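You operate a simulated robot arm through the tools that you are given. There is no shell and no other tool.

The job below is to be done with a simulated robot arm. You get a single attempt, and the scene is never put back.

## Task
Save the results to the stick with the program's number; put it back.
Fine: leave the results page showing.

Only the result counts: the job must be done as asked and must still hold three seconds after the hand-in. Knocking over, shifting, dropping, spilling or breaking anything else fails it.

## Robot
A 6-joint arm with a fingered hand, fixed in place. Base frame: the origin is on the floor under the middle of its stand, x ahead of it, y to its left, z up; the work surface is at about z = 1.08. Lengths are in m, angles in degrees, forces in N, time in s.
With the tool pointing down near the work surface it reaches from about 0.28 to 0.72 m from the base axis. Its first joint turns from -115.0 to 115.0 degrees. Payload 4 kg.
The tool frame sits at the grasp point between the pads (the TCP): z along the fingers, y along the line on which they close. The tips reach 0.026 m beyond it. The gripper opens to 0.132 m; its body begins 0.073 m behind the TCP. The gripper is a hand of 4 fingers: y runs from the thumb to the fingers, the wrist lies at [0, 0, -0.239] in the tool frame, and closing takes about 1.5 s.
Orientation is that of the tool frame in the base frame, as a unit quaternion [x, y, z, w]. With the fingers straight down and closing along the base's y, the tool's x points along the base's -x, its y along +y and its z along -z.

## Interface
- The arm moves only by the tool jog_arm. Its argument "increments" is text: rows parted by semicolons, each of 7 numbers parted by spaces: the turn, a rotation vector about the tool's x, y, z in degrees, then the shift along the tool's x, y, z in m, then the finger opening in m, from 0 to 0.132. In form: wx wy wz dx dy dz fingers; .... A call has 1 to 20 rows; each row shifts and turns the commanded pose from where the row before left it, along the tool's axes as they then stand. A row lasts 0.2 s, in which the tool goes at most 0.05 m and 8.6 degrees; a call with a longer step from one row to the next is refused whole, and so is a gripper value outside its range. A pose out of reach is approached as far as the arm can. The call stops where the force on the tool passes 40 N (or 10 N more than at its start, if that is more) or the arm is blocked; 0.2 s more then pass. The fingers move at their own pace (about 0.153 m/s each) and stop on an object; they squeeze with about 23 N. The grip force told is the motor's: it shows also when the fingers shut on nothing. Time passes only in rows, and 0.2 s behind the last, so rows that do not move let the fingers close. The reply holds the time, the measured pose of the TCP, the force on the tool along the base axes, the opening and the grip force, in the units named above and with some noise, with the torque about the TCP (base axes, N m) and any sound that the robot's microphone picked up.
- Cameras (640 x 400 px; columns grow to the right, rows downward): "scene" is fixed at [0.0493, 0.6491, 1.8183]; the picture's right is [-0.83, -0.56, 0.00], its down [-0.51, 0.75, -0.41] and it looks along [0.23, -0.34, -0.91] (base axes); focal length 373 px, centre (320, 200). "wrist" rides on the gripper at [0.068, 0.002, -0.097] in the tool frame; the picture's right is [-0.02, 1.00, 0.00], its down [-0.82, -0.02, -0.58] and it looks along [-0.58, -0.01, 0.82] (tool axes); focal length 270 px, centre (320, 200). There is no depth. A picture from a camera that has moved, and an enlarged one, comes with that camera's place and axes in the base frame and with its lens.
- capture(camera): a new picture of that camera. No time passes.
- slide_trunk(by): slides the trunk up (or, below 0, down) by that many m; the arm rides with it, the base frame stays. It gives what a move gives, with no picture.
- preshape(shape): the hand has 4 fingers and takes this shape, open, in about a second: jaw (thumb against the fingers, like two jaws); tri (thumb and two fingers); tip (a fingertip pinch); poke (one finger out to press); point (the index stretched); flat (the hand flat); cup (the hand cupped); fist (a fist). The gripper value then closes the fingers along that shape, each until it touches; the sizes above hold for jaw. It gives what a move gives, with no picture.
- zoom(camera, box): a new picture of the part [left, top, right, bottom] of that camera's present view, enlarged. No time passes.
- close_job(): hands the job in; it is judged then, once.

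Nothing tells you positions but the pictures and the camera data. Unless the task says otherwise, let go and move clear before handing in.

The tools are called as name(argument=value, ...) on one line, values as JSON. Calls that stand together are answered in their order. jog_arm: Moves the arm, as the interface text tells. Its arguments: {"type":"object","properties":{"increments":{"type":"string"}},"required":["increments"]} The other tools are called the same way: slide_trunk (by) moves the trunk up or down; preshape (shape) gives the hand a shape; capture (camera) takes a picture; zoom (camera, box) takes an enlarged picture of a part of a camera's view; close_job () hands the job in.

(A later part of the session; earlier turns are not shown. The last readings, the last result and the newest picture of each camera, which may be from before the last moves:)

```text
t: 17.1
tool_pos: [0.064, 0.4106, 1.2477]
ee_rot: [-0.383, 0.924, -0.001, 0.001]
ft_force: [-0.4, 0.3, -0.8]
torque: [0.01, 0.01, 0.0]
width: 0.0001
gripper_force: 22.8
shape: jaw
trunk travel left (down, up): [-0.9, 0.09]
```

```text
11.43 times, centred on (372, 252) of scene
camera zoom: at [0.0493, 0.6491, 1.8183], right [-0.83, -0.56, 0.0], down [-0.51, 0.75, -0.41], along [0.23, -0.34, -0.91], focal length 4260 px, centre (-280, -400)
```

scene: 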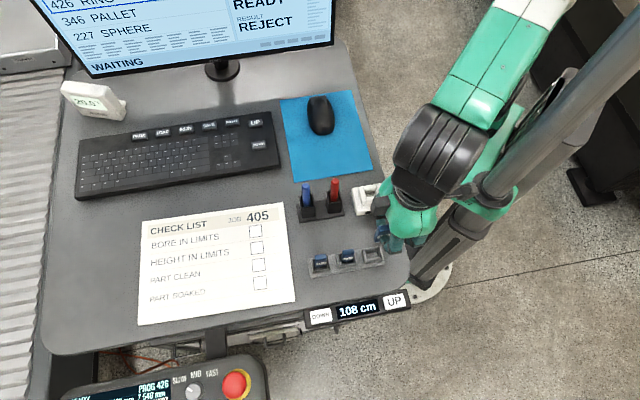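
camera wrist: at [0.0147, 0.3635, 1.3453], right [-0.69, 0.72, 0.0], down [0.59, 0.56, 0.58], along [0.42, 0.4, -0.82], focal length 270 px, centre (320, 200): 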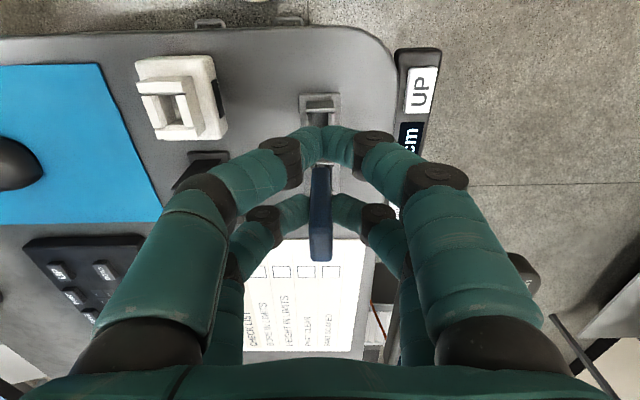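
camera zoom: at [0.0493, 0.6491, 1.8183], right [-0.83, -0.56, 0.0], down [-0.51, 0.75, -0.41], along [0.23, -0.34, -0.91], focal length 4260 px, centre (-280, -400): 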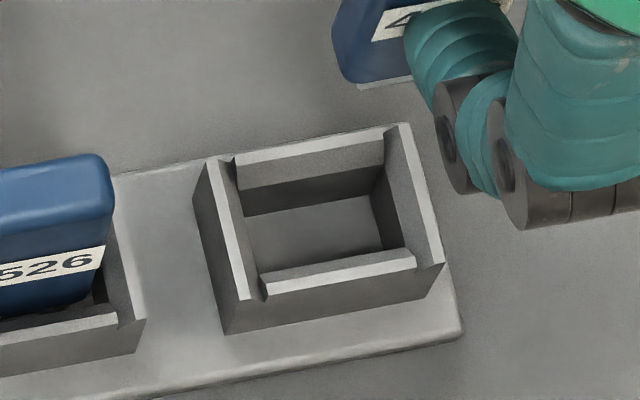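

The stick has a short metal plug below the body, about 10 mm long, with its tip about 50 mm below the TCP. The red marker tops out near z 1.21 at (0.20, 0.38), well off the path. I'll carry the stick over the socket at the current height and look.

jog_arm(increments="0 0 0 0.0054 -0.0296 0 0.0; 0 0 0 0.0054 -0.0296 0 0.0; 0 0 0 0.0054 -0.0296 0 0.0; 0 0 0 0.0053 -0.0295 0 0.0; 0 0 0 0 0 0.02 0.0; 0 0 0 0 0 0 0.0")

capture(camera="wrist")

zoom(camera="wrist", box=[250, 100, 390, 280])

zoom(camera="scene", box=[330, 150, 430, 240])

```text
t: 18.5
tool_pos: [0.1329, 0.3112, 1.2277]
ee_rot: [-0.383, 0.924, 0.0, 0.0]
ft_force: [-0.4, 0.6, 0.3]
torque: [0.0, 0.02, 0.0]
width: 0.0
gripper_force: 22.7
shape: jaw
trunk travel left (down, up): [-0.9, 0.09]
```

```text
taken
camera wrist: at [0.0826, 0.2628, 1.3245], right [-0.69, 0.72, 0.0], down [0.59, 0.56, 0.58], along [0.42, 0.4, -0.82], focal length 270 px, centre (320, 200)
```

wrist: 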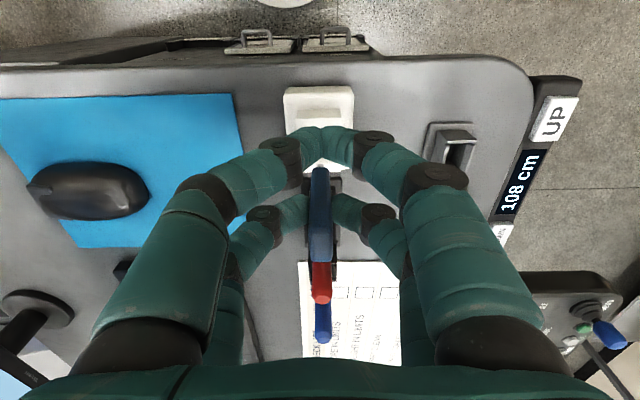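

```text
2.22 times, centred on (320, 190) of wrist
camera zoom: at [0.0826, 0.2628, 1.3245], right [-0.69, 0.72, 0.0], down [0.59, 0.56, 0.58], along [0.42, 0.4, -0.82], focal length 601 px, centre (320, 222)
```

zoom: 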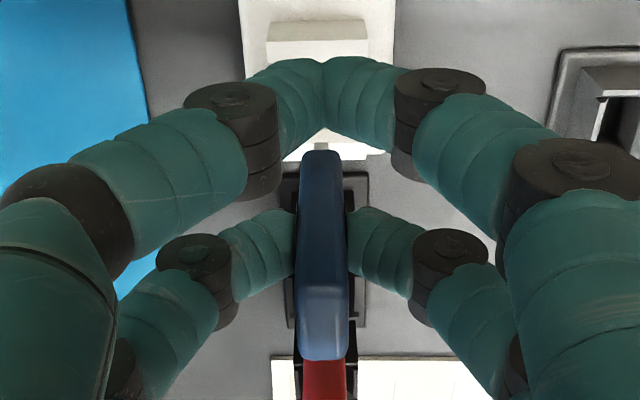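

```text
4.44 times, centred on (380, 195) of scene
camera zoom: at [0.0493, 0.6491, 1.8183], right [-0.83, -0.56, 0.0], down [-0.51, 0.75, -0.41], along [0.23, -0.34, -0.91], focal length 1657 px, centre (53, 222)
```

zoom: 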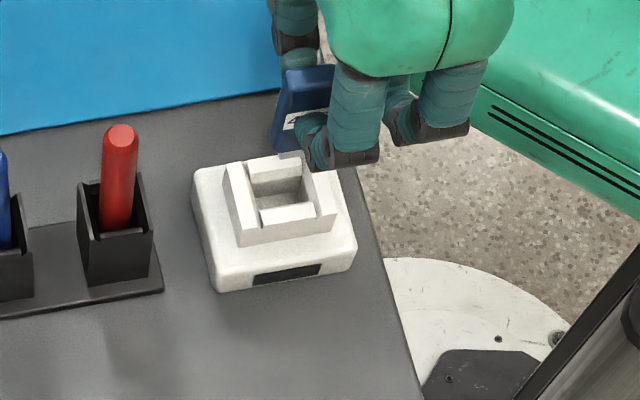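

Across the socket, the stick looks aligned to within about 0.5 mm; along it I estimate about 1 mm toward the markers is still needed. I'll check in enlarged views.

zoom(camera="scene", box=[365, 155, 410, 215])

zoom(camera="wrist", box=[270, 80, 370, 180])

```text
6.67 times, centred on (388, 185) of scene
camera zoom: at [0.0493, 0.6491, 1.8183], right [-0.83, -0.56, 0.0], down [-0.51, 0.75, -0.41], along [0.23, -0.34, -0.91], focal length 2485 px, centre (-130, 300)
```

zoom: 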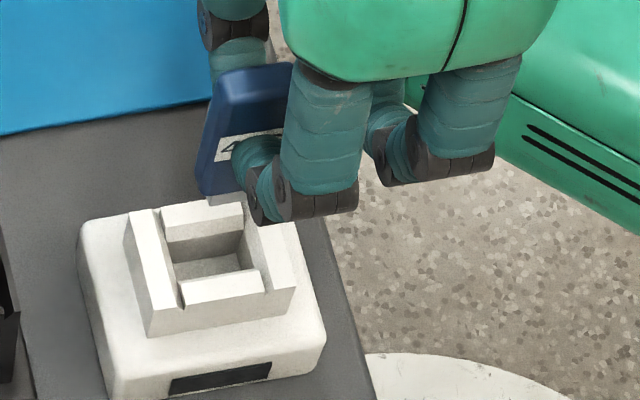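

```text
4.00 times, centred on (320, 130) of wrist
camera zoom: at [0.0826, 0.2628, 1.3245], right [-0.69, 0.72, 0.0], down [0.59, 0.56, 0.58], along [0.42, 0.4, -0.82], focal length 1081 px, centre (320, 480)
```

zoom: 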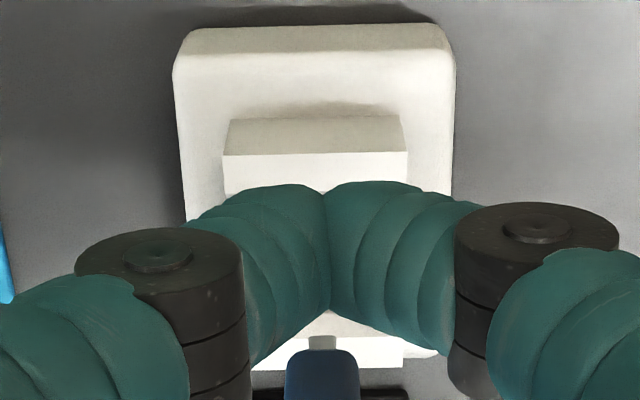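

Centre measurements put the stick within about 1 mm of the socket in both directions. I'll make a small correction, descend to just above the socket mouth, and look again.

jog_arm(increments="0 0 0 -0.0006 -0.0006 0.015 0.0; 0 0 0 0 0 0.017 0.0; 0 0 0 0 0 0 0.0")

zoom(camera="scene", box=[350, 165, 410, 225])

zoom(camera="wrist", box=[270, 80, 370, 180])

capture(camera="wrist")

```text
t: 19.3
tool_pos: [0.134, 0.3112, 1.1949]
ee_rot: [-0.383, 0.924, 0.0, 0.001]
ft_force: [-0.3, 0.2, -0.7]
torque: [0.03, 0.03, -0.02]
width: 0.0001
gripper_force: 22.9
shape: jaw
trunk travel left (down, up): [-0.9, 0.09]
```

```text
6.67 times, centred on (380, 195) of scene
camera zoom: at [0.0493, 0.6491, 1.8183], right [-0.83, -0.56, 0.0], down [-0.51, 0.75, -0.41], along [0.23, -0.34, -0.91], focal length 2485 px, centre (-80, 233)
```

zoom: 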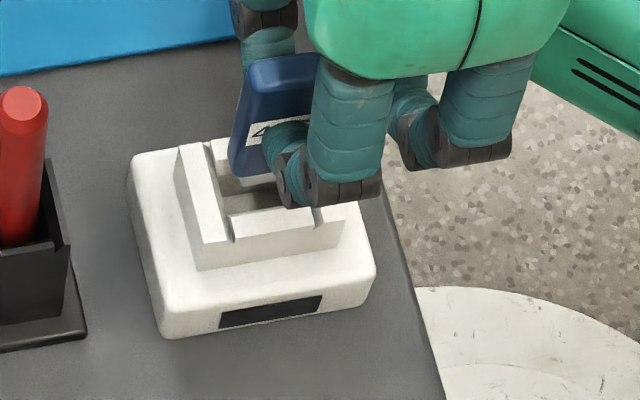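

```text
4.00 times, centred on (320, 130) of wrist
camera zoom: at [0.0837, 0.2635, 1.2927], right [-0.69, 0.72, 0.0], down [0.59, 0.56, 0.58], along [0.42, 0.4, -0.82], focal length 1081 px, centre (320, 480)
```

zoom: 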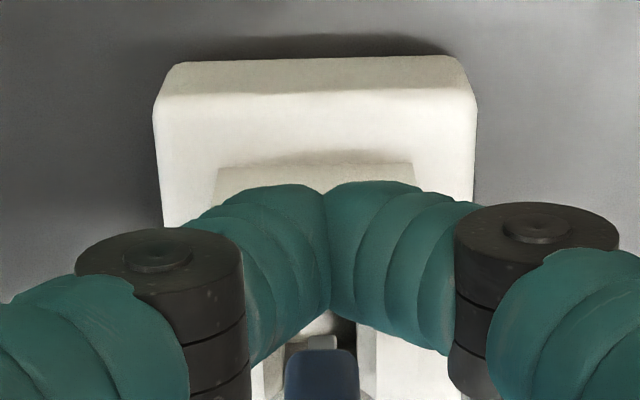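

```text
taken
camera wrist: at [0.0837, 0.2635, 1.2927], right [-0.69, 0.72, 0.0], down [0.59, 0.56, 0.58], along [0.42, 0.4, -0.82], focal length 270 px, centre (320, 200)
```

wrist: 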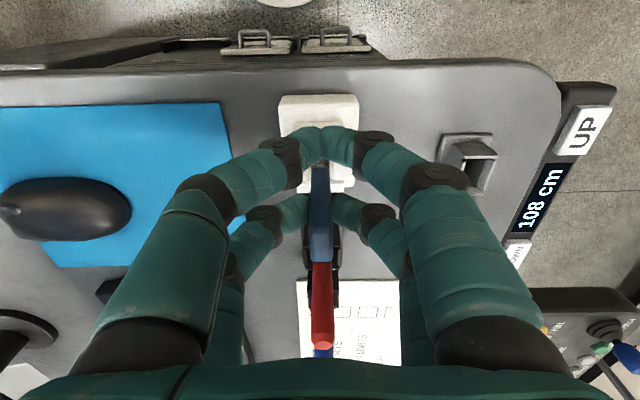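

The plug now shows between the socket's side walls. I'll zoom closer on that gap.

zoom(camera="wrist", box=[295, 145, 345, 185])

zoom(camera="scene", box=[360, 175, 395, 205])

```text
10.00 times, centred on (320, 165) of wrist
camera zoom: at [0.0837, 0.2635, 1.2927], right [-0.69, 0.72, 0.0], down [0.59, 0.56, 0.58], along [0.42, 0.4, -0.82], focal length 2703 px, centre (320, 550)
```

zoom: 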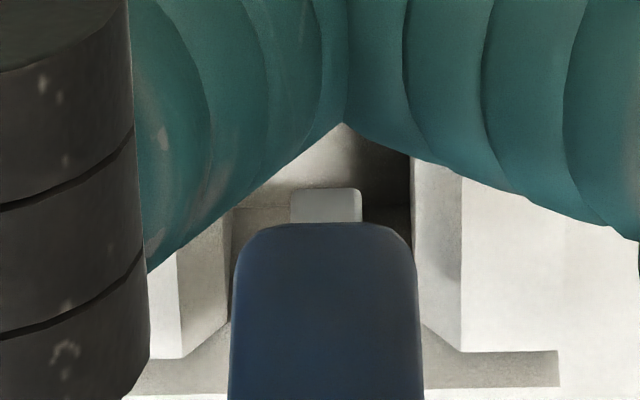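

```text
13.33 times, centred on (378, 190) of scene
camera zoom: at [0.0493, 0.6491, 1.8183], right [-0.83, -0.56, 0.0], down [-0.51, 0.75, -0.41], along [0.23, -0.34, -0.91], focal length 4970 px, centre (-447, 333)
```

zoom: 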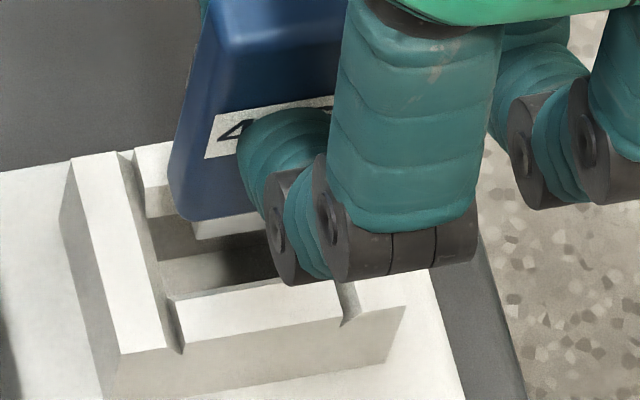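

The socket mouth flares like a funnel, and the stick is within about 0.6 mm of its centre in both directions. I'll nudge it and lower the stick in small steps while watching the force.

jog_arm(increments="0 0 0 0.0005 -0.0006 0.005 0.0; 0 0 0 0 0 0.005 0.0; 0 0 0 0 0 0.004 0.0; 0 0 0 0 0 0.003 0.0; 0 0 0 0 0 0 0.0")

zoom(camera="wrist", box=[295, 145, 345, 185])

zoom(camera="scene", box=[360, 175, 395, 205])

```text
t: 20.5
tool_pos: [0.1338, 0.3105, 1.1775]
ee_rot: [-0.383, 0.924, 0.0, 0.0]
ft_force: [-0.2, 1.3, 0.5]
torque: [0.01, 0.01, -0.02]
width: 0.0001
gripper_force: 23.5
shape: jaw
trunk travel left (down, up): [-0.9, 0.09]
```

```text
10.00 times, centred on (320, 165) of wrist
camera zoom: at [0.0833, 0.2629, 1.2756], right [-0.69, 0.72, 0.0], down [0.59, 0.56, 0.58], along [0.42, 0.4, -0.82], focal length 2703 px, centre (320, 550)
```

zoom: 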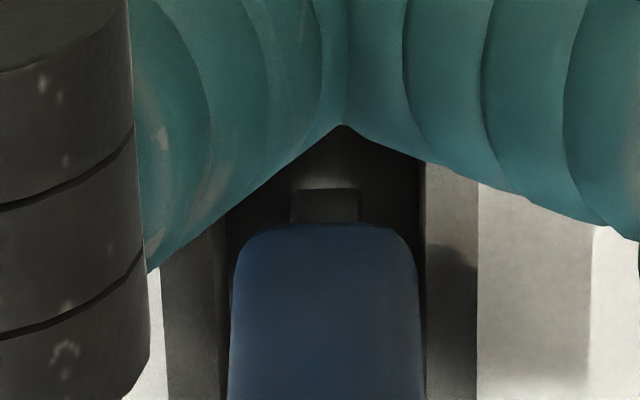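

```text
13.33 times, centred on (378, 190) of scene
camera zoom: at [0.0493, 0.6491, 1.8183], right [-0.83, -0.56, 0.0], down [-0.51, 0.75, -0.41], along [0.23, -0.34, -0.91], focal length 4970 px, centre (-447, 333)
```

zoom: 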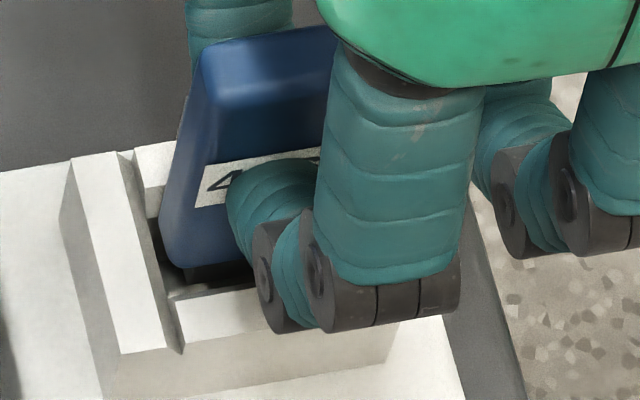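

It is entering cleanly with no force. I'll continue down gently.

jog_arm(increments="0 0 0 0 0 0.002 0.0; 0 0 0 0 0 0.002 0.0; 0 0 0 0 0 0.002 0.0; 0 0 0 0 0 0 0.0")

zoom(camera="scene", box=[360, 175, 395, 205])

zoom(camera="wrist", box=[250, 100, 390, 280])

zoom(camera="scene", box=[30, 0, 340, 80])

```text
t: 21.5
tool_pos: [0.1335, 0.3106, 1.1721]
ee_rot: [-0.383, 0.924, 0.0, 0.0]
ft_force: [-0.5, -0.5, 0.4]
torque: [-0.01, 0.02, 0.04]
width: 0.0001
gripper_force: 23.0
shape: jaw
trunk travel left (down, up): [-0.9, 0.09]
```

```text
13.33 times, centred on (378, 190) of scene
camera zoom: at [0.0493, 0.6491, 1.8183], right [-0.83, -0.56, 0.0], down [-0.51, 0.75, -0.41], along [0.23, -0.34, -0.91], focal length 4970 px, centre (-447, 333)
```

zoom: 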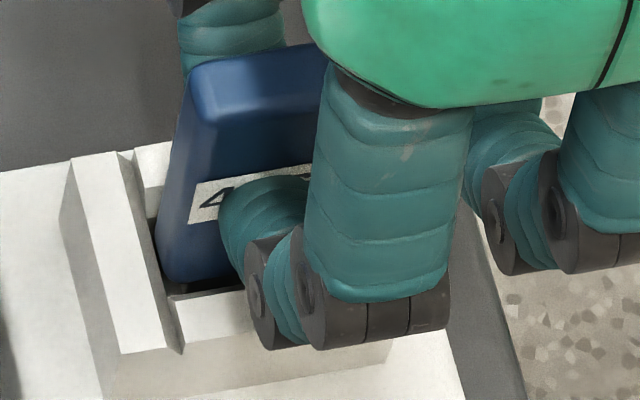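

```text
2.22 times, centred on (320, 190) of wrist
camera zoom: at [0.0837, 0.2631, 1.2699], right [-0.69, 0.72, 0.0], down [0.59, 0.56, 0.58], along [0.42, 0.4, -0.82], focal length 601 px, centre (320, 222)
```

zoom: 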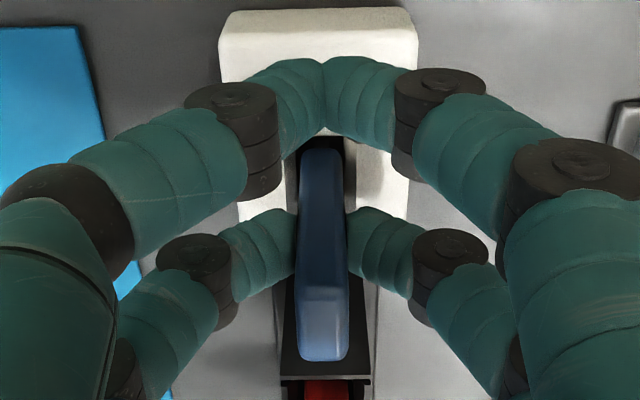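

```text
2.06 times, centred on (185, 40) of scene
camera zoom: at [0.0493, 0.6491, 1.8183], right [-0.83, -0.56, 0.0], down [-0.51, 0.75, -0.41], along [0.23, -0.34, -0.91], focal length 770 px, centre (599, 530)
```

zoom: 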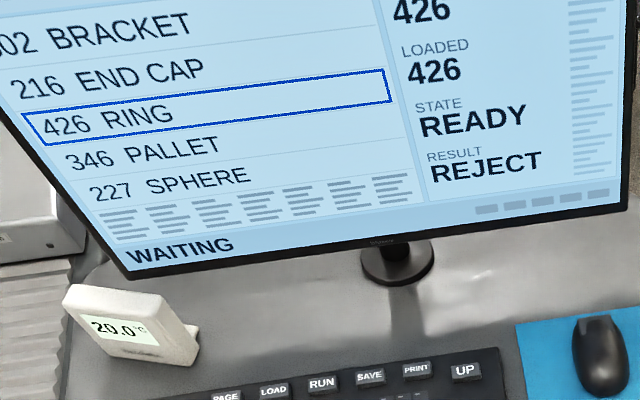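

Still no contact force at TCP z ≈ 1.173. I'll keep going down in 2 mm steps until it seats.

jog_arm(increments="0 0 0 0 0 0.0015 0.0; 0 0 0 0 0 0.0015 0.0; 0 0 0 0 0 0.0015 0.0; 0 0 0 0 0 0 0.0")

zoom(camera="scene", box=[360, 175, 395, 205])

zoom(camera="wrist", box=[250, 100, 390, 280])

```text
t: 22.5
tool_pos: [0.1332, 0.3096, 1.1679]
ee_rot: [-0.382, 0.924, 0.0, -0.001]
ft_force: [-0.1, 0.1, -1.2]
torque: [-0.01, -0.01, -0.04]
width: 0.0
gripper_force: 23.2
shape: jaw
trunk travel left (down, up): [-0.9, 0.09]
```

```text
13.33 times, centred on (378, 190) of scene
camera zoom: at [0.0493, 0.6491, 1.8183], right [-0.83, -0.56, 0.0], down [-0.51, 0.75, -0.41], along [0.23, -0.34, -0.91], focal length 4970 px, centre (-447, 333)
```

zoom: 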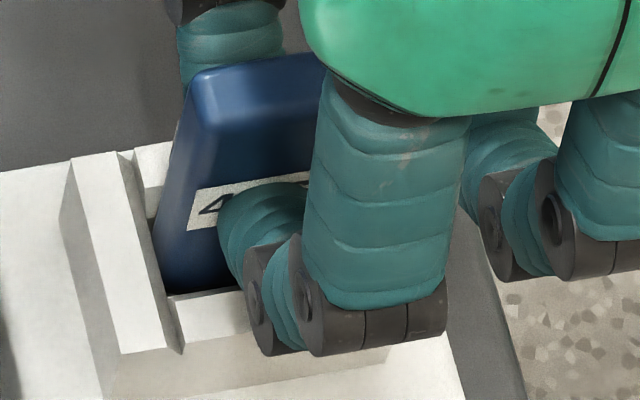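

```text
2.22 times, centred on (320, 190) of wrist
camera zoom: at [0.0839, 0.2621, 1.2655], right [-0.69, 0.72, 0.0], down [0.59, 0.56, 0.58], along [0.42, 0.4, -0.82], focal length 601 px, centre (320, 222)
```

zoom: 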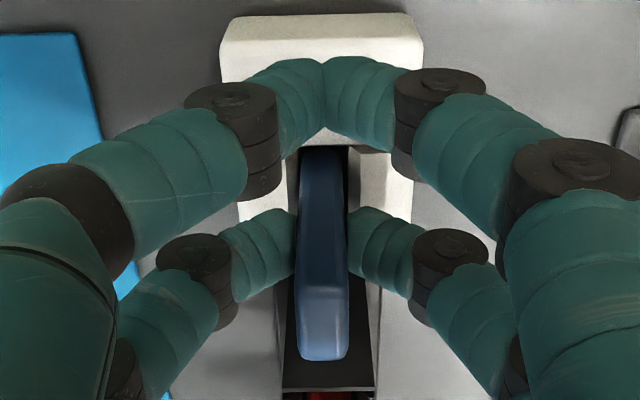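

Still free. Continuing down.

jog_arm(increments="0 0 0 0 0 0.0015 0.0; 0 0 0 0 0 0.0015 0.0; 0 0 0 0 0 0.0015 0.0; 0 0 0 0 0 0.0015 0.0; 0 0 0 0 0 0 0.0")

zoom(camera="scene", box=[360, 175, 395, 205])

zoom(camera="wrist", box=[250, 100, 390, 280])

```text
t: 23.7
tool_pos: [0.132, 0.3103, 1.164]
ee_rot: [-0.383, 0.924, 0.002, 0.002]
ft_force: [1.7, 0.2, 29.3]
torque: [0.37, -0.42, 0.02]
width: 0.0
gripper_force: 23.0
shape: jaw
trunk travel left (down, up): [-0.9, 0.09]
```

```text
13.33 times, centred on (378, 190) of scene
camera zoom: at [0.0493, 0.6491, 1.8183], right [-0.83, -0.56, 0.0], down [-0.51, 0.75, -0.41], along [0.23, -0.34, -0.91], focal length 4970 px, centre (-447, 333)
```

zoom: 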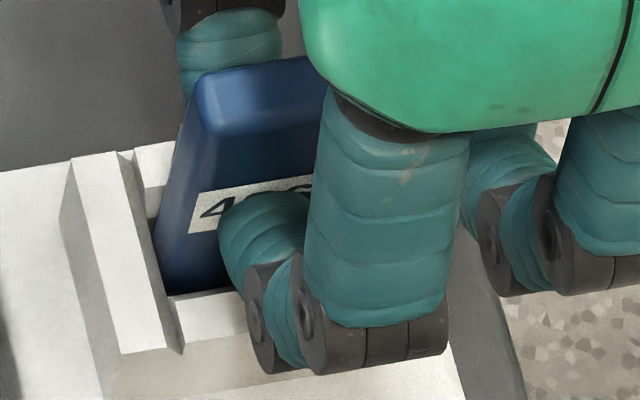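

```text
2.22 times, centred on (320, 190) of wrist
camera zoom: at [0.0832, 0.2618, 1.261], right [-0.69, 0.72, 0.0], down [0.59, 0.56, 0.58], along [0.42, 0.4, -0.81], focal length 601 px, centre (320, 222)
```

zoom: 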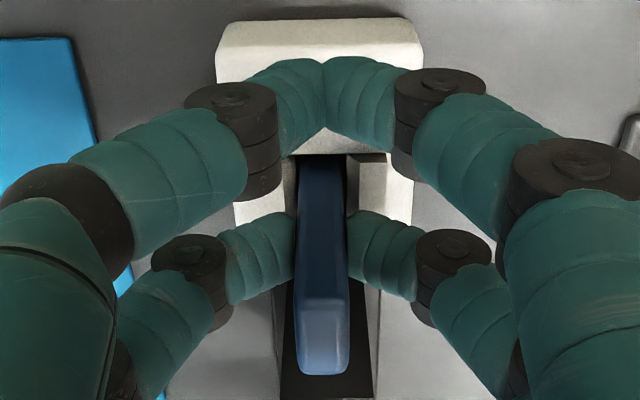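

Force rose to 29 N, so the stick is resting on the socket floor, with the same insertion depth as in the holder. I'll check the monitor and socket display before releasing.

zoom(camera="scene", box=[30, 0, 340, 80])

zoom(camera="scene", box=[345, 180, 400, 225])

```text
2.06 times, centred on (185, 40) of scene
camera zoom: at [0.0493, 0.6491, 1.8183], right [-0.83, -0.56, 0.0], down [-0.51, 0.75, -0.41], along [0.23, -0.34, -0.91], focal length 770 px, centre (599, 530)
```

zoom: 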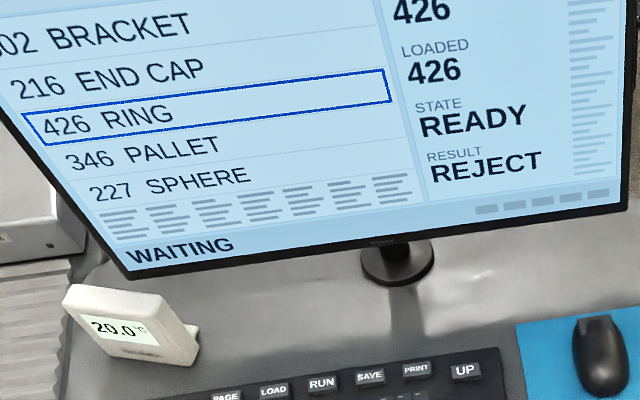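

```text
8.89 times, centred on (372, 202) of scene
camera zoom: at [0.0493, 0.6491, 1.8183], right [-0.83, -0.56, 0.0], down [-0.51, 0.75, -0.41], along [0.23, -0.34, -0.91], focal length 3313 px, centre (-147, 178)
```

zoom: 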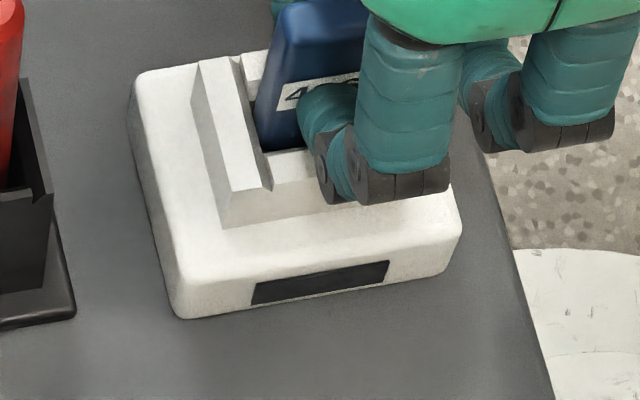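

The socket's window is still dark. I'll ease off the downward force, open the fingers, back off upward, and inspect how the stick sits.

jog_arm(increments="0 0 0 0 0 -0.002 0.0; 0 0 0 0 0 0 0.03; 0 0 0 0 0 0 0.04; 0 0 0 0 0 0 0.04")

zoom(camera="wrist", box=[250, 100, 390, 280])

zoom(camera="scene", box=[345, 170, 400, 225])

```text
t: 24.7
tool_pos: [0.1336, 0.3107, 1.164]
ee_rot: [-0.383, 0.924, -0.001, -0.001]
ft_force: [0.0, -0.5, 0.4]
torque: [0.02, 0.03, 0.0]
width: 0.0397
gripper_force: 0.1
shape: jaw
trunk travel left (down, up): [-0.9, 0.09]
```

```text
2.22 times, centred on (320, 190) of wrist
camera zoom: at [0.0835, 0.2622, 1.2614], right [-0.69, 0.72, 0.0], down [0.59, 0.56, 0.58], along [0.42, 0.4, -0.82], focal length 601 px, centre (320, 222)
```

zoom: 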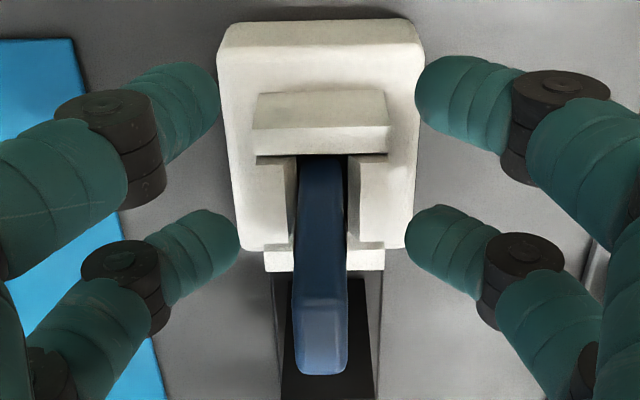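

```text
7.27 times, centred on (372, 198) of scene
camera zoom: at [0.0493, 0.6491, 1.8183], right [-0.83, -0.56, 0.0], down [-0.51, 0.75, -0.41], along [0.23, -0.34, -0.91], focal length 2711 px, centre (-62, 218)
```

zoom: 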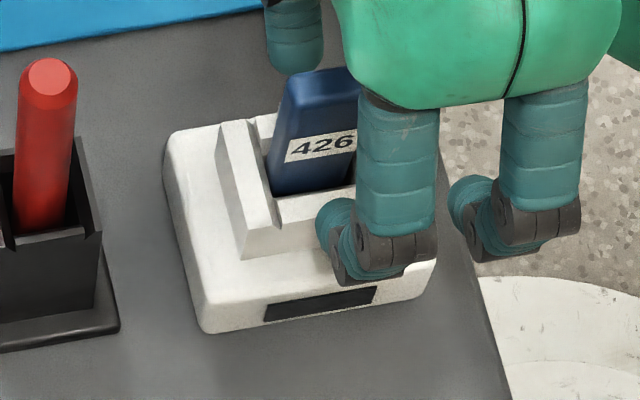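

The stick stands upright in the socket. I'll raise the hand clear and take a proper look at the stick and the monitor.

jog_arm(increments="0 0 0 0 0 -0.02 0.05; 0 0 0 0 0 -0.03 0.05; 0 0 0 0 0 -0.04 0.05; 0 0 0 0 0 -0.04 0.05; 0 0 0 0 0 0 0.05")

capture(camera="scene")

zoom(camera="scene", box=[345, 170, 400, 225])

zoom(camera="wrist", box=[270, 90, 370, 200])

```text
t: 25.9
tool_pos: [0.1327, 0.3113, 1.2967]
ee_rot: [-0.383, 0.924, 0.0, 0.0]
ft_force: [0.8, -0.2, 0.0]
torque: [0.03, 0.01, -0.03]
width: 0.0495
gripper_force: 0.0
shape: jaw
trunk travel left (down, up): [-0.9, 0.09]
```

```text
taken
```

scene: 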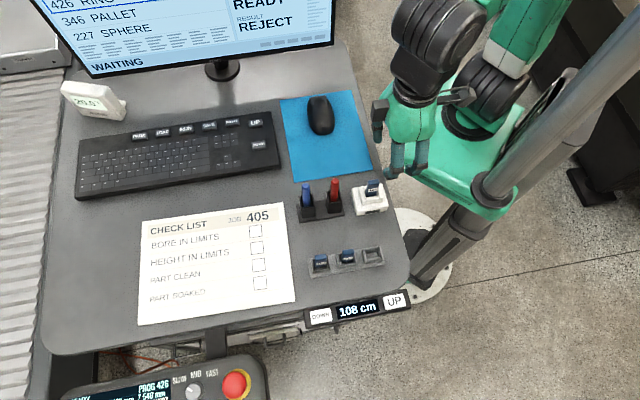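

```text
7.27 times, centred on (372, 198) of scene
camera zoom: at [0.0493, 0.6491, 1.8183], right [-0.83, -0.56, 0.0], down [-0.51, 0.75, -0.41], along [0.23, -0.34, -0.91], focal length 2711 px, centre (-62, 218)
```

zoom: 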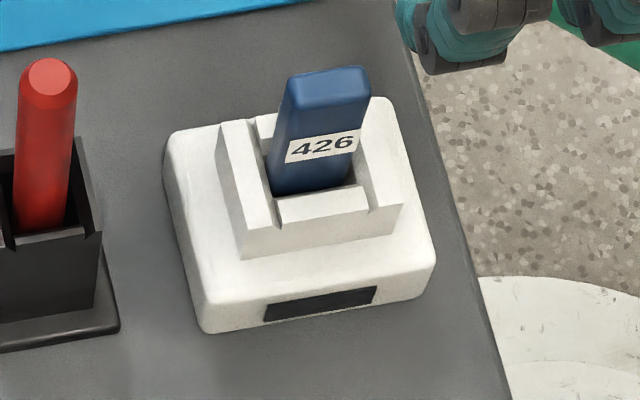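

```text
3.64 times, centred on (320, 145) of wrist
camera zoom: at [0.0826, 0.2629, 1.3925], right [-0.69, 0.72, 0.0], down [0.59, 0.56, 0.58], along [0.42, 0.4, -0.82], focal length 983 px, centre (320, 400)
```

zoom: 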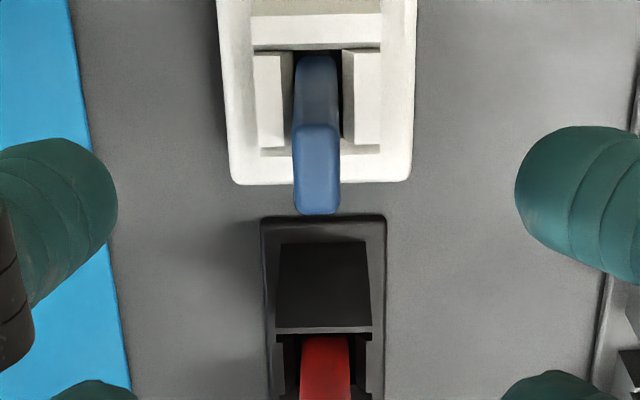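

Stick 426 is seated at about (0.146, 0.3235), top z ≈ 1.178. Next comes the keyboard: I'll switch to the poke shape and move up and across toward open space to see exactly where the poking fingertip is.

jog_arm(increments="0 0 0 0 0 -0.03 0.05; 0 0 0 0 0 -0.03 0.05; 0 0 0 -0.03 -0.03 0 0.05; 0 0 0 -0.03 -0.03 0 0.05; 0 0 0 -0.03 -0.03 0 0.05; 0 0 0 -0.03 -0.03 0 0.05; 0 0 0 0 0 0 0.05")

preshape(shape="poke")

capture(camera="scene")

capture(camera="wrist")

```text
t: 27.5
tool_pos: [0.3037, 0.3098, 1.3545]
ee_rot: [-0.383, 0.924, 0.0, 0.0]
ft_force: [-0.9, 0.0, 0.0]
torque: [0.01, -0.02, 0.01]
width: 0.0496
gripper_force: 0.0
shape: jaw
trunk travel left (down, up): [-0.9, 0.09]
```

```text
t: 28.4
tool_pos: [0.304, 0.3109, 1.3549]
ee_rot: [-0.382, 0.924, 0.0, 0.0]
ft_force: [0.2, -0.6, -0.3]
torque: [0.02, 0.0, 0.0]
width: 0.0002
gripper_force: 0.1
shape: poke
trunk travel left (down, up): [-0.9, 0.09]
```

```text
taken
```

scene: 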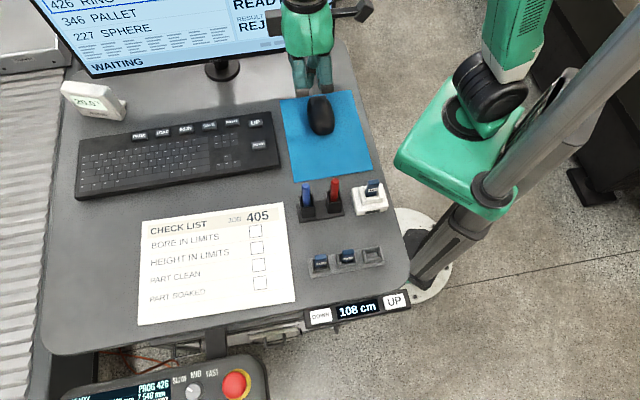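

```text
taken
camera wrist: at [0.2543, 0.2628, 1.4518], right [-0.69, 0.72, 0.0], down [0.59, 0.56, 0.58], along [0.42, 0.4, -0.82], focal length 270 px, centre (320, 200)
```

wrist: 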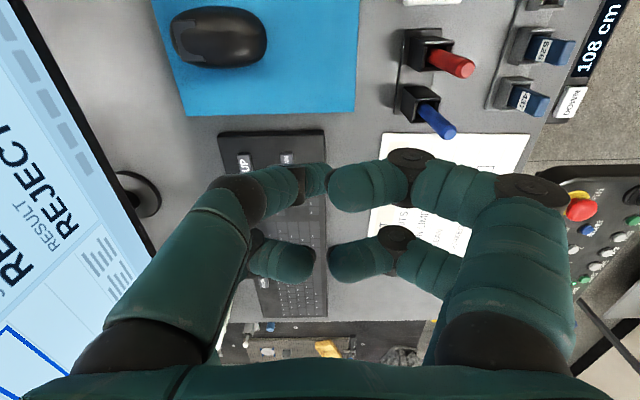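

I'll enlarge the poking finger in both views.

zoom(camera="wrist", box=[200, 120, 420, 290])

zoom(camera="scene", box=[260, 20, 360, 120])

```text
2.35 times, centred on (310, 205) of wrist
camera zoom: at [0.2543, 0.2628, 1.4518], right [-0.69, 0.72, 0.0], down [0.59, 0.56, 0.58], along [0.42, 0.4, -0.82], focal length 636 px, centre (344, 188)
```

zoom: 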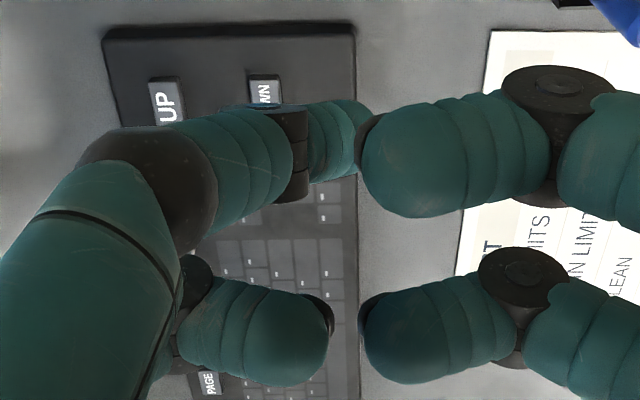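

```text
4.00 times, centred on (310, 70) of scene
camera zoom: at [0.0493, 0.6491, 1.8183], right [-0.83, -0.56, 0.0], down [-0.51, 0.75, -0.41], along [0.23, -0.34, -0.91], focal length 1491 px, centre (360, 720)
```

zoom: 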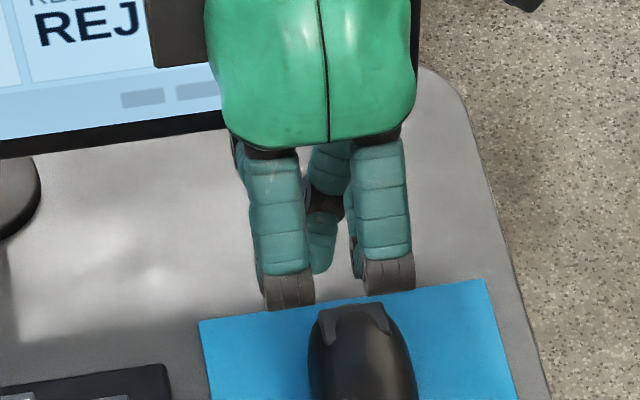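

The poking tip is about 26 mm beyond the TCP, near the tool axis, with the curled knuckles some 25 mm higher. The monitor's lower edge overhangs close behind the keys (roughly n -0.2, z ≥ 1.22). So I'll approach with the hand yawed back to base x and tilted 35°, keeping its body away from the screen. Turning it here first, in free space.

jog_arm(increments="0 0 7.5 0 0 0 0; 0 0 7.5 0 0 0 0; 0 0 7.5 0 0 0 0; 0 0 7.5 0 0 0 0; 0 0 7.5 0 0 0 0; 0 0 7.5 0 0 0 0; 0 -7 0 0 0 0 0; 0 -7 0 0 0 0 0; 0 -7 0 0 0 0 0; 0 -7 0 0 0 0 0; 0 -7 0 0 0 0 0; 0 0 0 0 0 0 0")

capture(camera="scene")

capture(camera="wrist")

```text
t: 31.0
tool_pos: [0.3028, 0.3103, 1.3531]
ee_rot: [0.0, 0.953, 0.0, 0.302]
ft_force: [0.0, -0.6, -0.2]
torque: [0.01, 0.02, 0.02]
width: 0.0
gripper_force: 22.8
shape: jaw
trunk travel left (down, up): [-0.9, 0.09]
```

```text
taken
```

scene: 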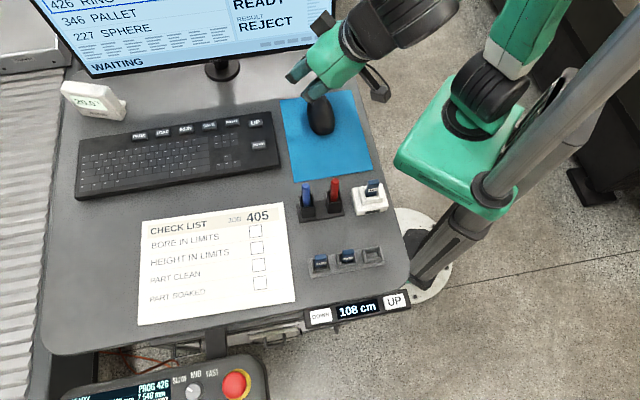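

```text
taken
camera wrist: at [0.1913, 0.3119, 1.3944], right [0.02, 1.0, 0.01], down [0.34, -0.02, 0.94], along [0.94, -0.01, -0.34], focal length 270 px, centre (320, 200)
```

wrist: 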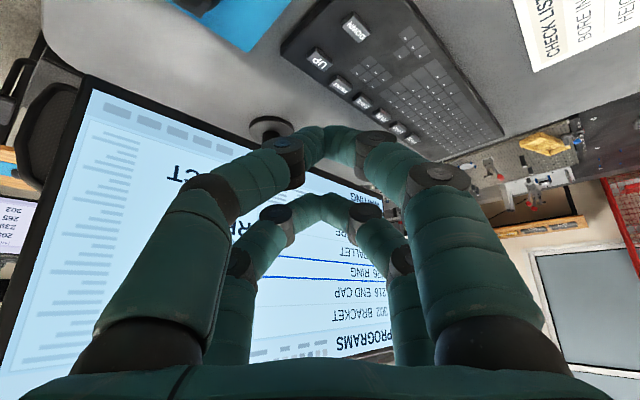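

The finger value 0 made the hand revert to a closed jaw. I'll set poke again and test which finger value keeps that shape.

preshape(shape="poke")

jog_arm(increments="0 0 0 0 0 0 0.132; 0 0 0 0 0 0 0.132")

capture(camera="wrist")

```text
t: 31.9
tool_pos: [0.3032, 0.3117, 1.3539]
ee_rot: [0.0, 0.954, 0.001, 0.3]
ft_force: [0.5, -0.7, 0.4]
torque: [0.01, 0.01, 0.0]
width: 0.0003
gripper_force: 0.2
shape: poke
trunk travel left (down, up): [-0.9, 0.09]
```

```text
t: 32.5
tool_pos: [0.3029, 0.3113, 1.3538]
ee_rot: [0.001, 0.954, -0.001, 0.301]
ft_force: [-0.4, 0.0, -0.8]
torque: [0.03, 0.04, 0.0]
width: 0.0
gripper_force: 0.0
shape: poke
trunk travel left (down, up): [-0.9, 0.09]
```

```text
taken
camera wrist: at [0.1912, 0.3118, 1.3945], right [0.02, 1.0, 0.01], down [0.34, -0.02, 0.94], along [0.94, -0.01, -0.34], focal length 270 px, centre (320, 200)
```

wrist: 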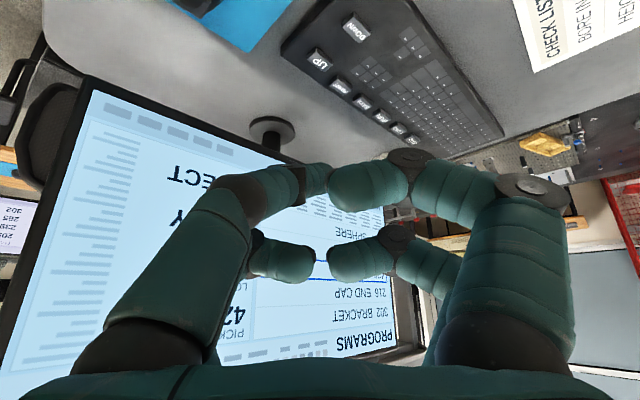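

Finger value 0.132 keeps the poke shape. From here the wrist camera sees the function keys well, so I'll enlarge them and triangulate PAGE and SAVE.

zoom(camera="wrist", box=[280, 0, 440, 160])

zoom(camera="wrist", box=[320, 60, 430, 150])

zoom(camera="scene", box=[120, 110, 200, 150])

zoom(camera="scene", box=[190, 105, 280, 155])

```text
2.50 times, centred on (360, 80) of wrist
camera zoom: at [0.1912, 0.3118, 1.3945], right [0.02, 1.0, 0.01], down [0.34, -0.02, 0.94], along [0.94, -0.01, -0.34], focal length 676 px, centre (220, 500)
```

zoom: 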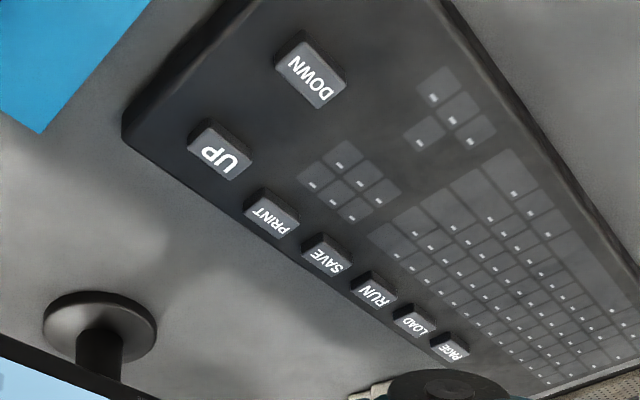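

```text
4.44 times, centred on (375, 105) of wrist
camera zoom: at [0.1912, 0.3118, 1.3945], right [0.02, 1.0, 0.01], down [0.34, -0.02, 0.94], along [0.94, -0.01, -0.34], focal length 1201 px, centre (76, 622)
```

zoom: 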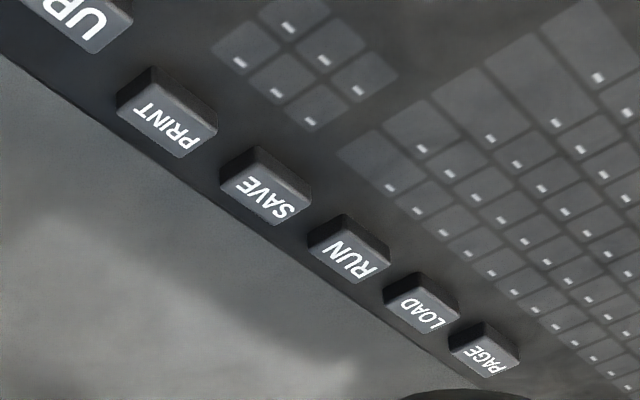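

```text
8.00 times, centred on (160, 130) of scene
camera zoom: at [0.0493, 0.6491, 1.8183], right [-0.83, -0.56, 0.0], down [-0.51, 0.75, -0.41], along [0.23, -0.34, -0.91], focal length 2982 px, centre (1600, 760)
```

zoom: 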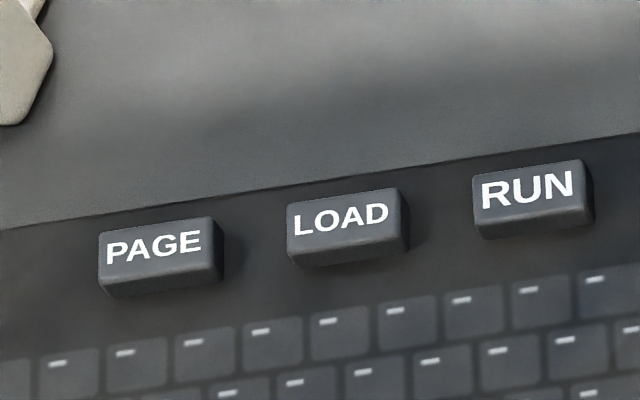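

```text
7.11 times, centred on (235, 130) of scene
camera zoom: at [0.0493, 0.6491, 1.8183], right [-0.83, -0.56, 0.0], down [-0.51, 0.75, -0.41], along [0.23, -0.34, -0.91], focal length 2651 px, centre (924, 698)
```

zoom: 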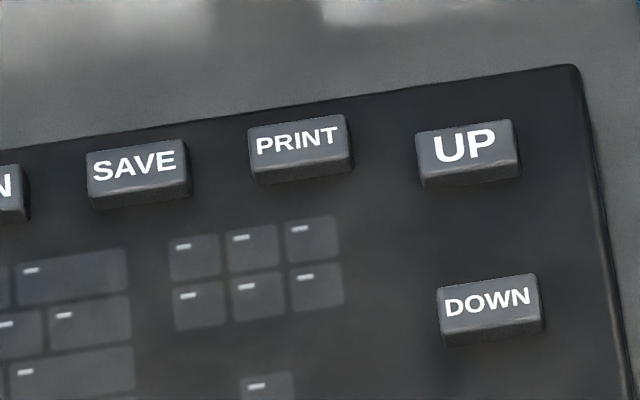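

Triangulated key tops: PAGE ≈ (0.641, 0.484, 1.118) and SAVE ≈ (0.534, 0.3755, 1.117). The screen's lower edge is about 10 cm behind them. I'll move to a high hover over PAGE.

jog_arm(increments="0 0 0 -0.0205 0.0174 0.0278 0.132; 0 0 0 -0.0205 0.0174 0.0278 0.132; 0 0 0 -0.0205 0.0174 0.0278 0.132; 0 0 0 -0.0205 0.0174 0.0278 0.132; 0 0 0 -0.0205 0.0174 0.0278 0.132; 0 0 0 -0.0205 0.0174 0.0278 0.132; 0 0 0 -0.0205 0.0174 0.0278 0.132; 0 0 0 -0.0205 0.0174 0.0278 0.132; 0 0 0 -0.0205 0.0174 0.0278 0.132; 0 0 0 -0.0205 0.0174 0.0278 0.132; 0 0 0 0 0 0 0.132")

capture(camera="scene")

capture(camera="wrist")

```text
t: 34.9
tool_pos: [0.6275, 0.4828, 1.2467]
ee_rot: [0.0, 0.954, 0.001, 0.301]
ft_force: [0.4, 0.2, 0.2]
torque: [0.02, -0.01, -0.02]
width: 0.0003
gripper_force: 0.1
shape: poke
trunk travel left (down, up): [-0.9, 0.09]
```

```text
taken
```

scene: 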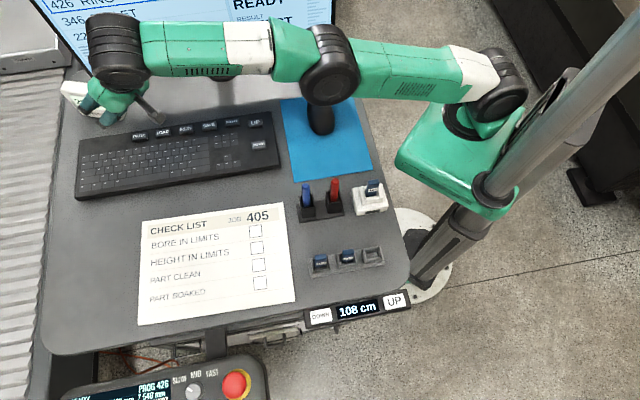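

```text
taken
camera wrist: at [0.5149, 0.4834, 1.2875], right [0.02, 1.0, 0.02], down [0.34, -0.02, 0.94], along [0.94, -0.01, -0.34], focal length 270 px, centre (320, 200)
```

wrist: 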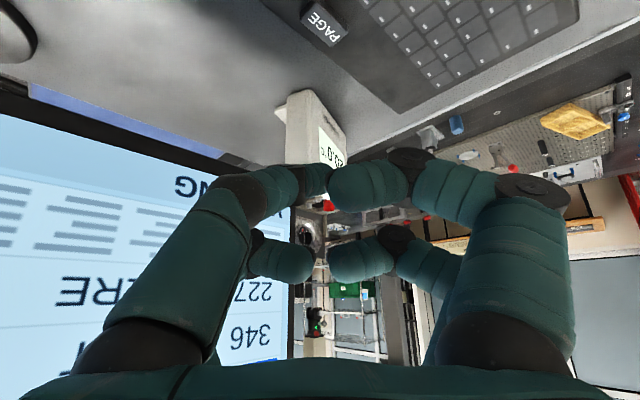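

The arm reached the hover with no contact. I'll refine PAGE's position from this closer view and look at the fingertip in the scene view.

zoom(camera="wrist", box=[270, 0, 380, 70])

zoom(camera="scene", box=[70, 60, 190, 160])

zoom(camera="wrist", box=[220, 130, 420, 300])

```text
5.71 times, centred on (325, 35) of wrist
camera zoom: at [0.5149, 0.4834, 1.2875], right [0.02, 1.0, 0.02], down [0.34, -0.02, 0.94], along [0.94, -0.01, -0.34], focal length 1544 px, centre (291, 1143)
```

zoom: 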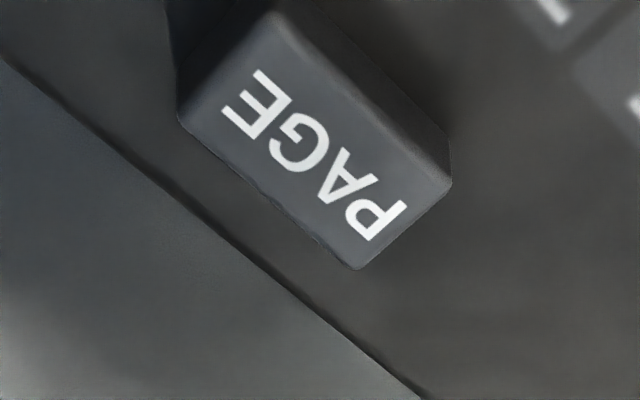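

```text
4.00 times, centred on (130, 110) of scene
camera zoom: at [0.0493, 0.6491, 1.8183], right [-0.83, -0.56, 0.0], down [-0.51, 0.75, -0.41], along [0.23, -0.34, -0.91], focal length 1491 px, centre (1080, 560)
```

zoom: 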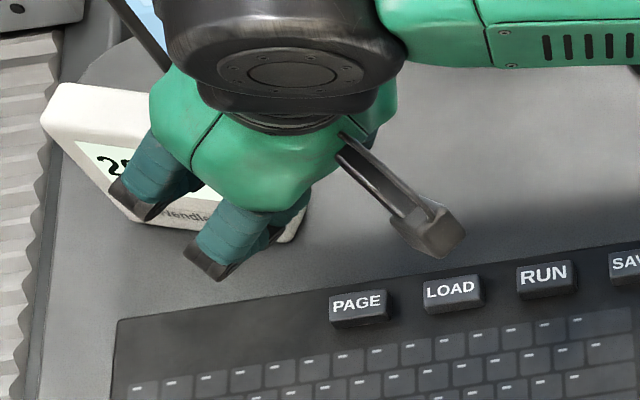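

```text
2.35 times, centred on (320, 215) of wrist
camera zoom: at [0.5149, 0.4834, 1.2875], right [0.02, 1.0, 0.02], down [0.34, -0.02, 0.94], along [0.94, -0.01, -0.34], focal length 636 px, centre (320, 165)
```

zoom: 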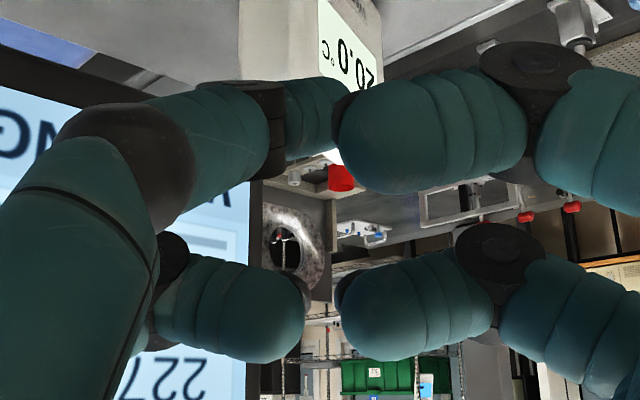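

PAGE's refined centre is (0.644, 0.485, 1.119), with a key about 28 x 18 mm. The poking tip sits about on the tool axis. I'll lower to about 2 cm above the key and check.

jog_arm(increments="0 0 0 0.0133 0.0012 0.0241 0.132; 0 0 0 0.0133 0.0012 0.0241 0.132; 0 0 0 0.0134 0.0012 0.0240 0.132; 0 0 0 0 0 0 0.132")

capture(camera="wrist")

zoom(camera="wrist", box=[250, 60, 390, 200])

zoom(camera="scene", box=[90, 90, 190, 170])

```text
t: 35.9
tool_pos: [0.6388, 0.4887, 1.1643]
ee_rot: [-0.001, 0.954, 0.0, 0.3]
ft_force: [-0.3, 0.2, 0.4]
torque: [0.02, 0.0, -0.02]
width: 0.0
gripper_force: 0.1
shape: poke
trunk travel left (down, up): [-0.9, 0.09]
```

```text
taken
camera wrist: at [0.5266, 0.4889, 1.2045], right [0.02, 1.0, 0.01], down [0.34, -0.02, 0.94], along [0.94, -0.01, -0.34], focal length 270 px, centre (320, 200)
```

wrist: 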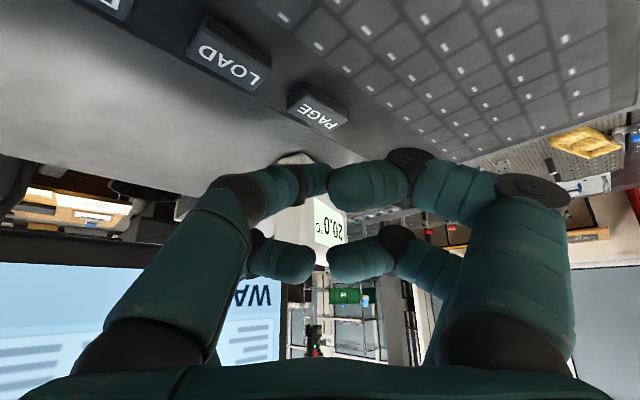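

```text
2.86 times, centred on (320, 130) of wrist
camera zoom: at [0.5266, 0.4889, 1.2045], right [0.02, 1.0, 0.01], down [0.34, -0.02, 0.94], along [0.94, -0.01, -0.34], focal length 772 px, centre (320, 400)
```

zoom: 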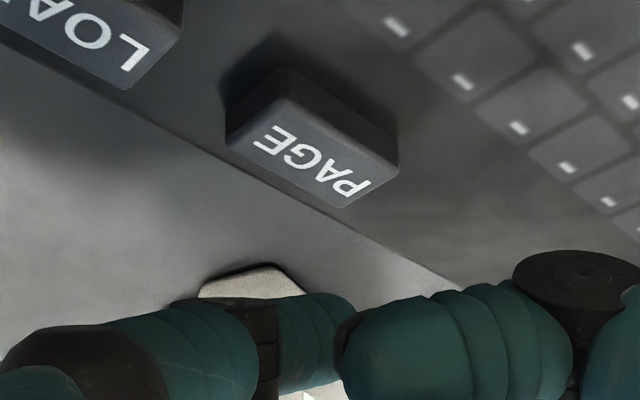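

```text
5.00 times, centred on (140, 130) of scene
camera zoom: at [0.0493, 0.6491, 1.8183], right [-0.83, -0.56, 0.0], down [-0.51, 0.75, -0.41], along [0.23, -0.34, -0.91], focal length 1864 px, centre (1220, 550)
```

zoom: 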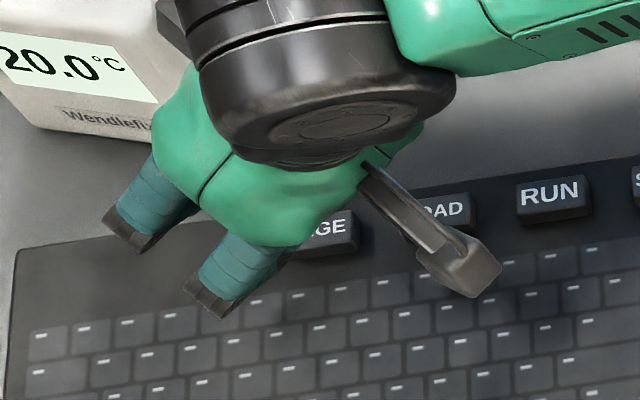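

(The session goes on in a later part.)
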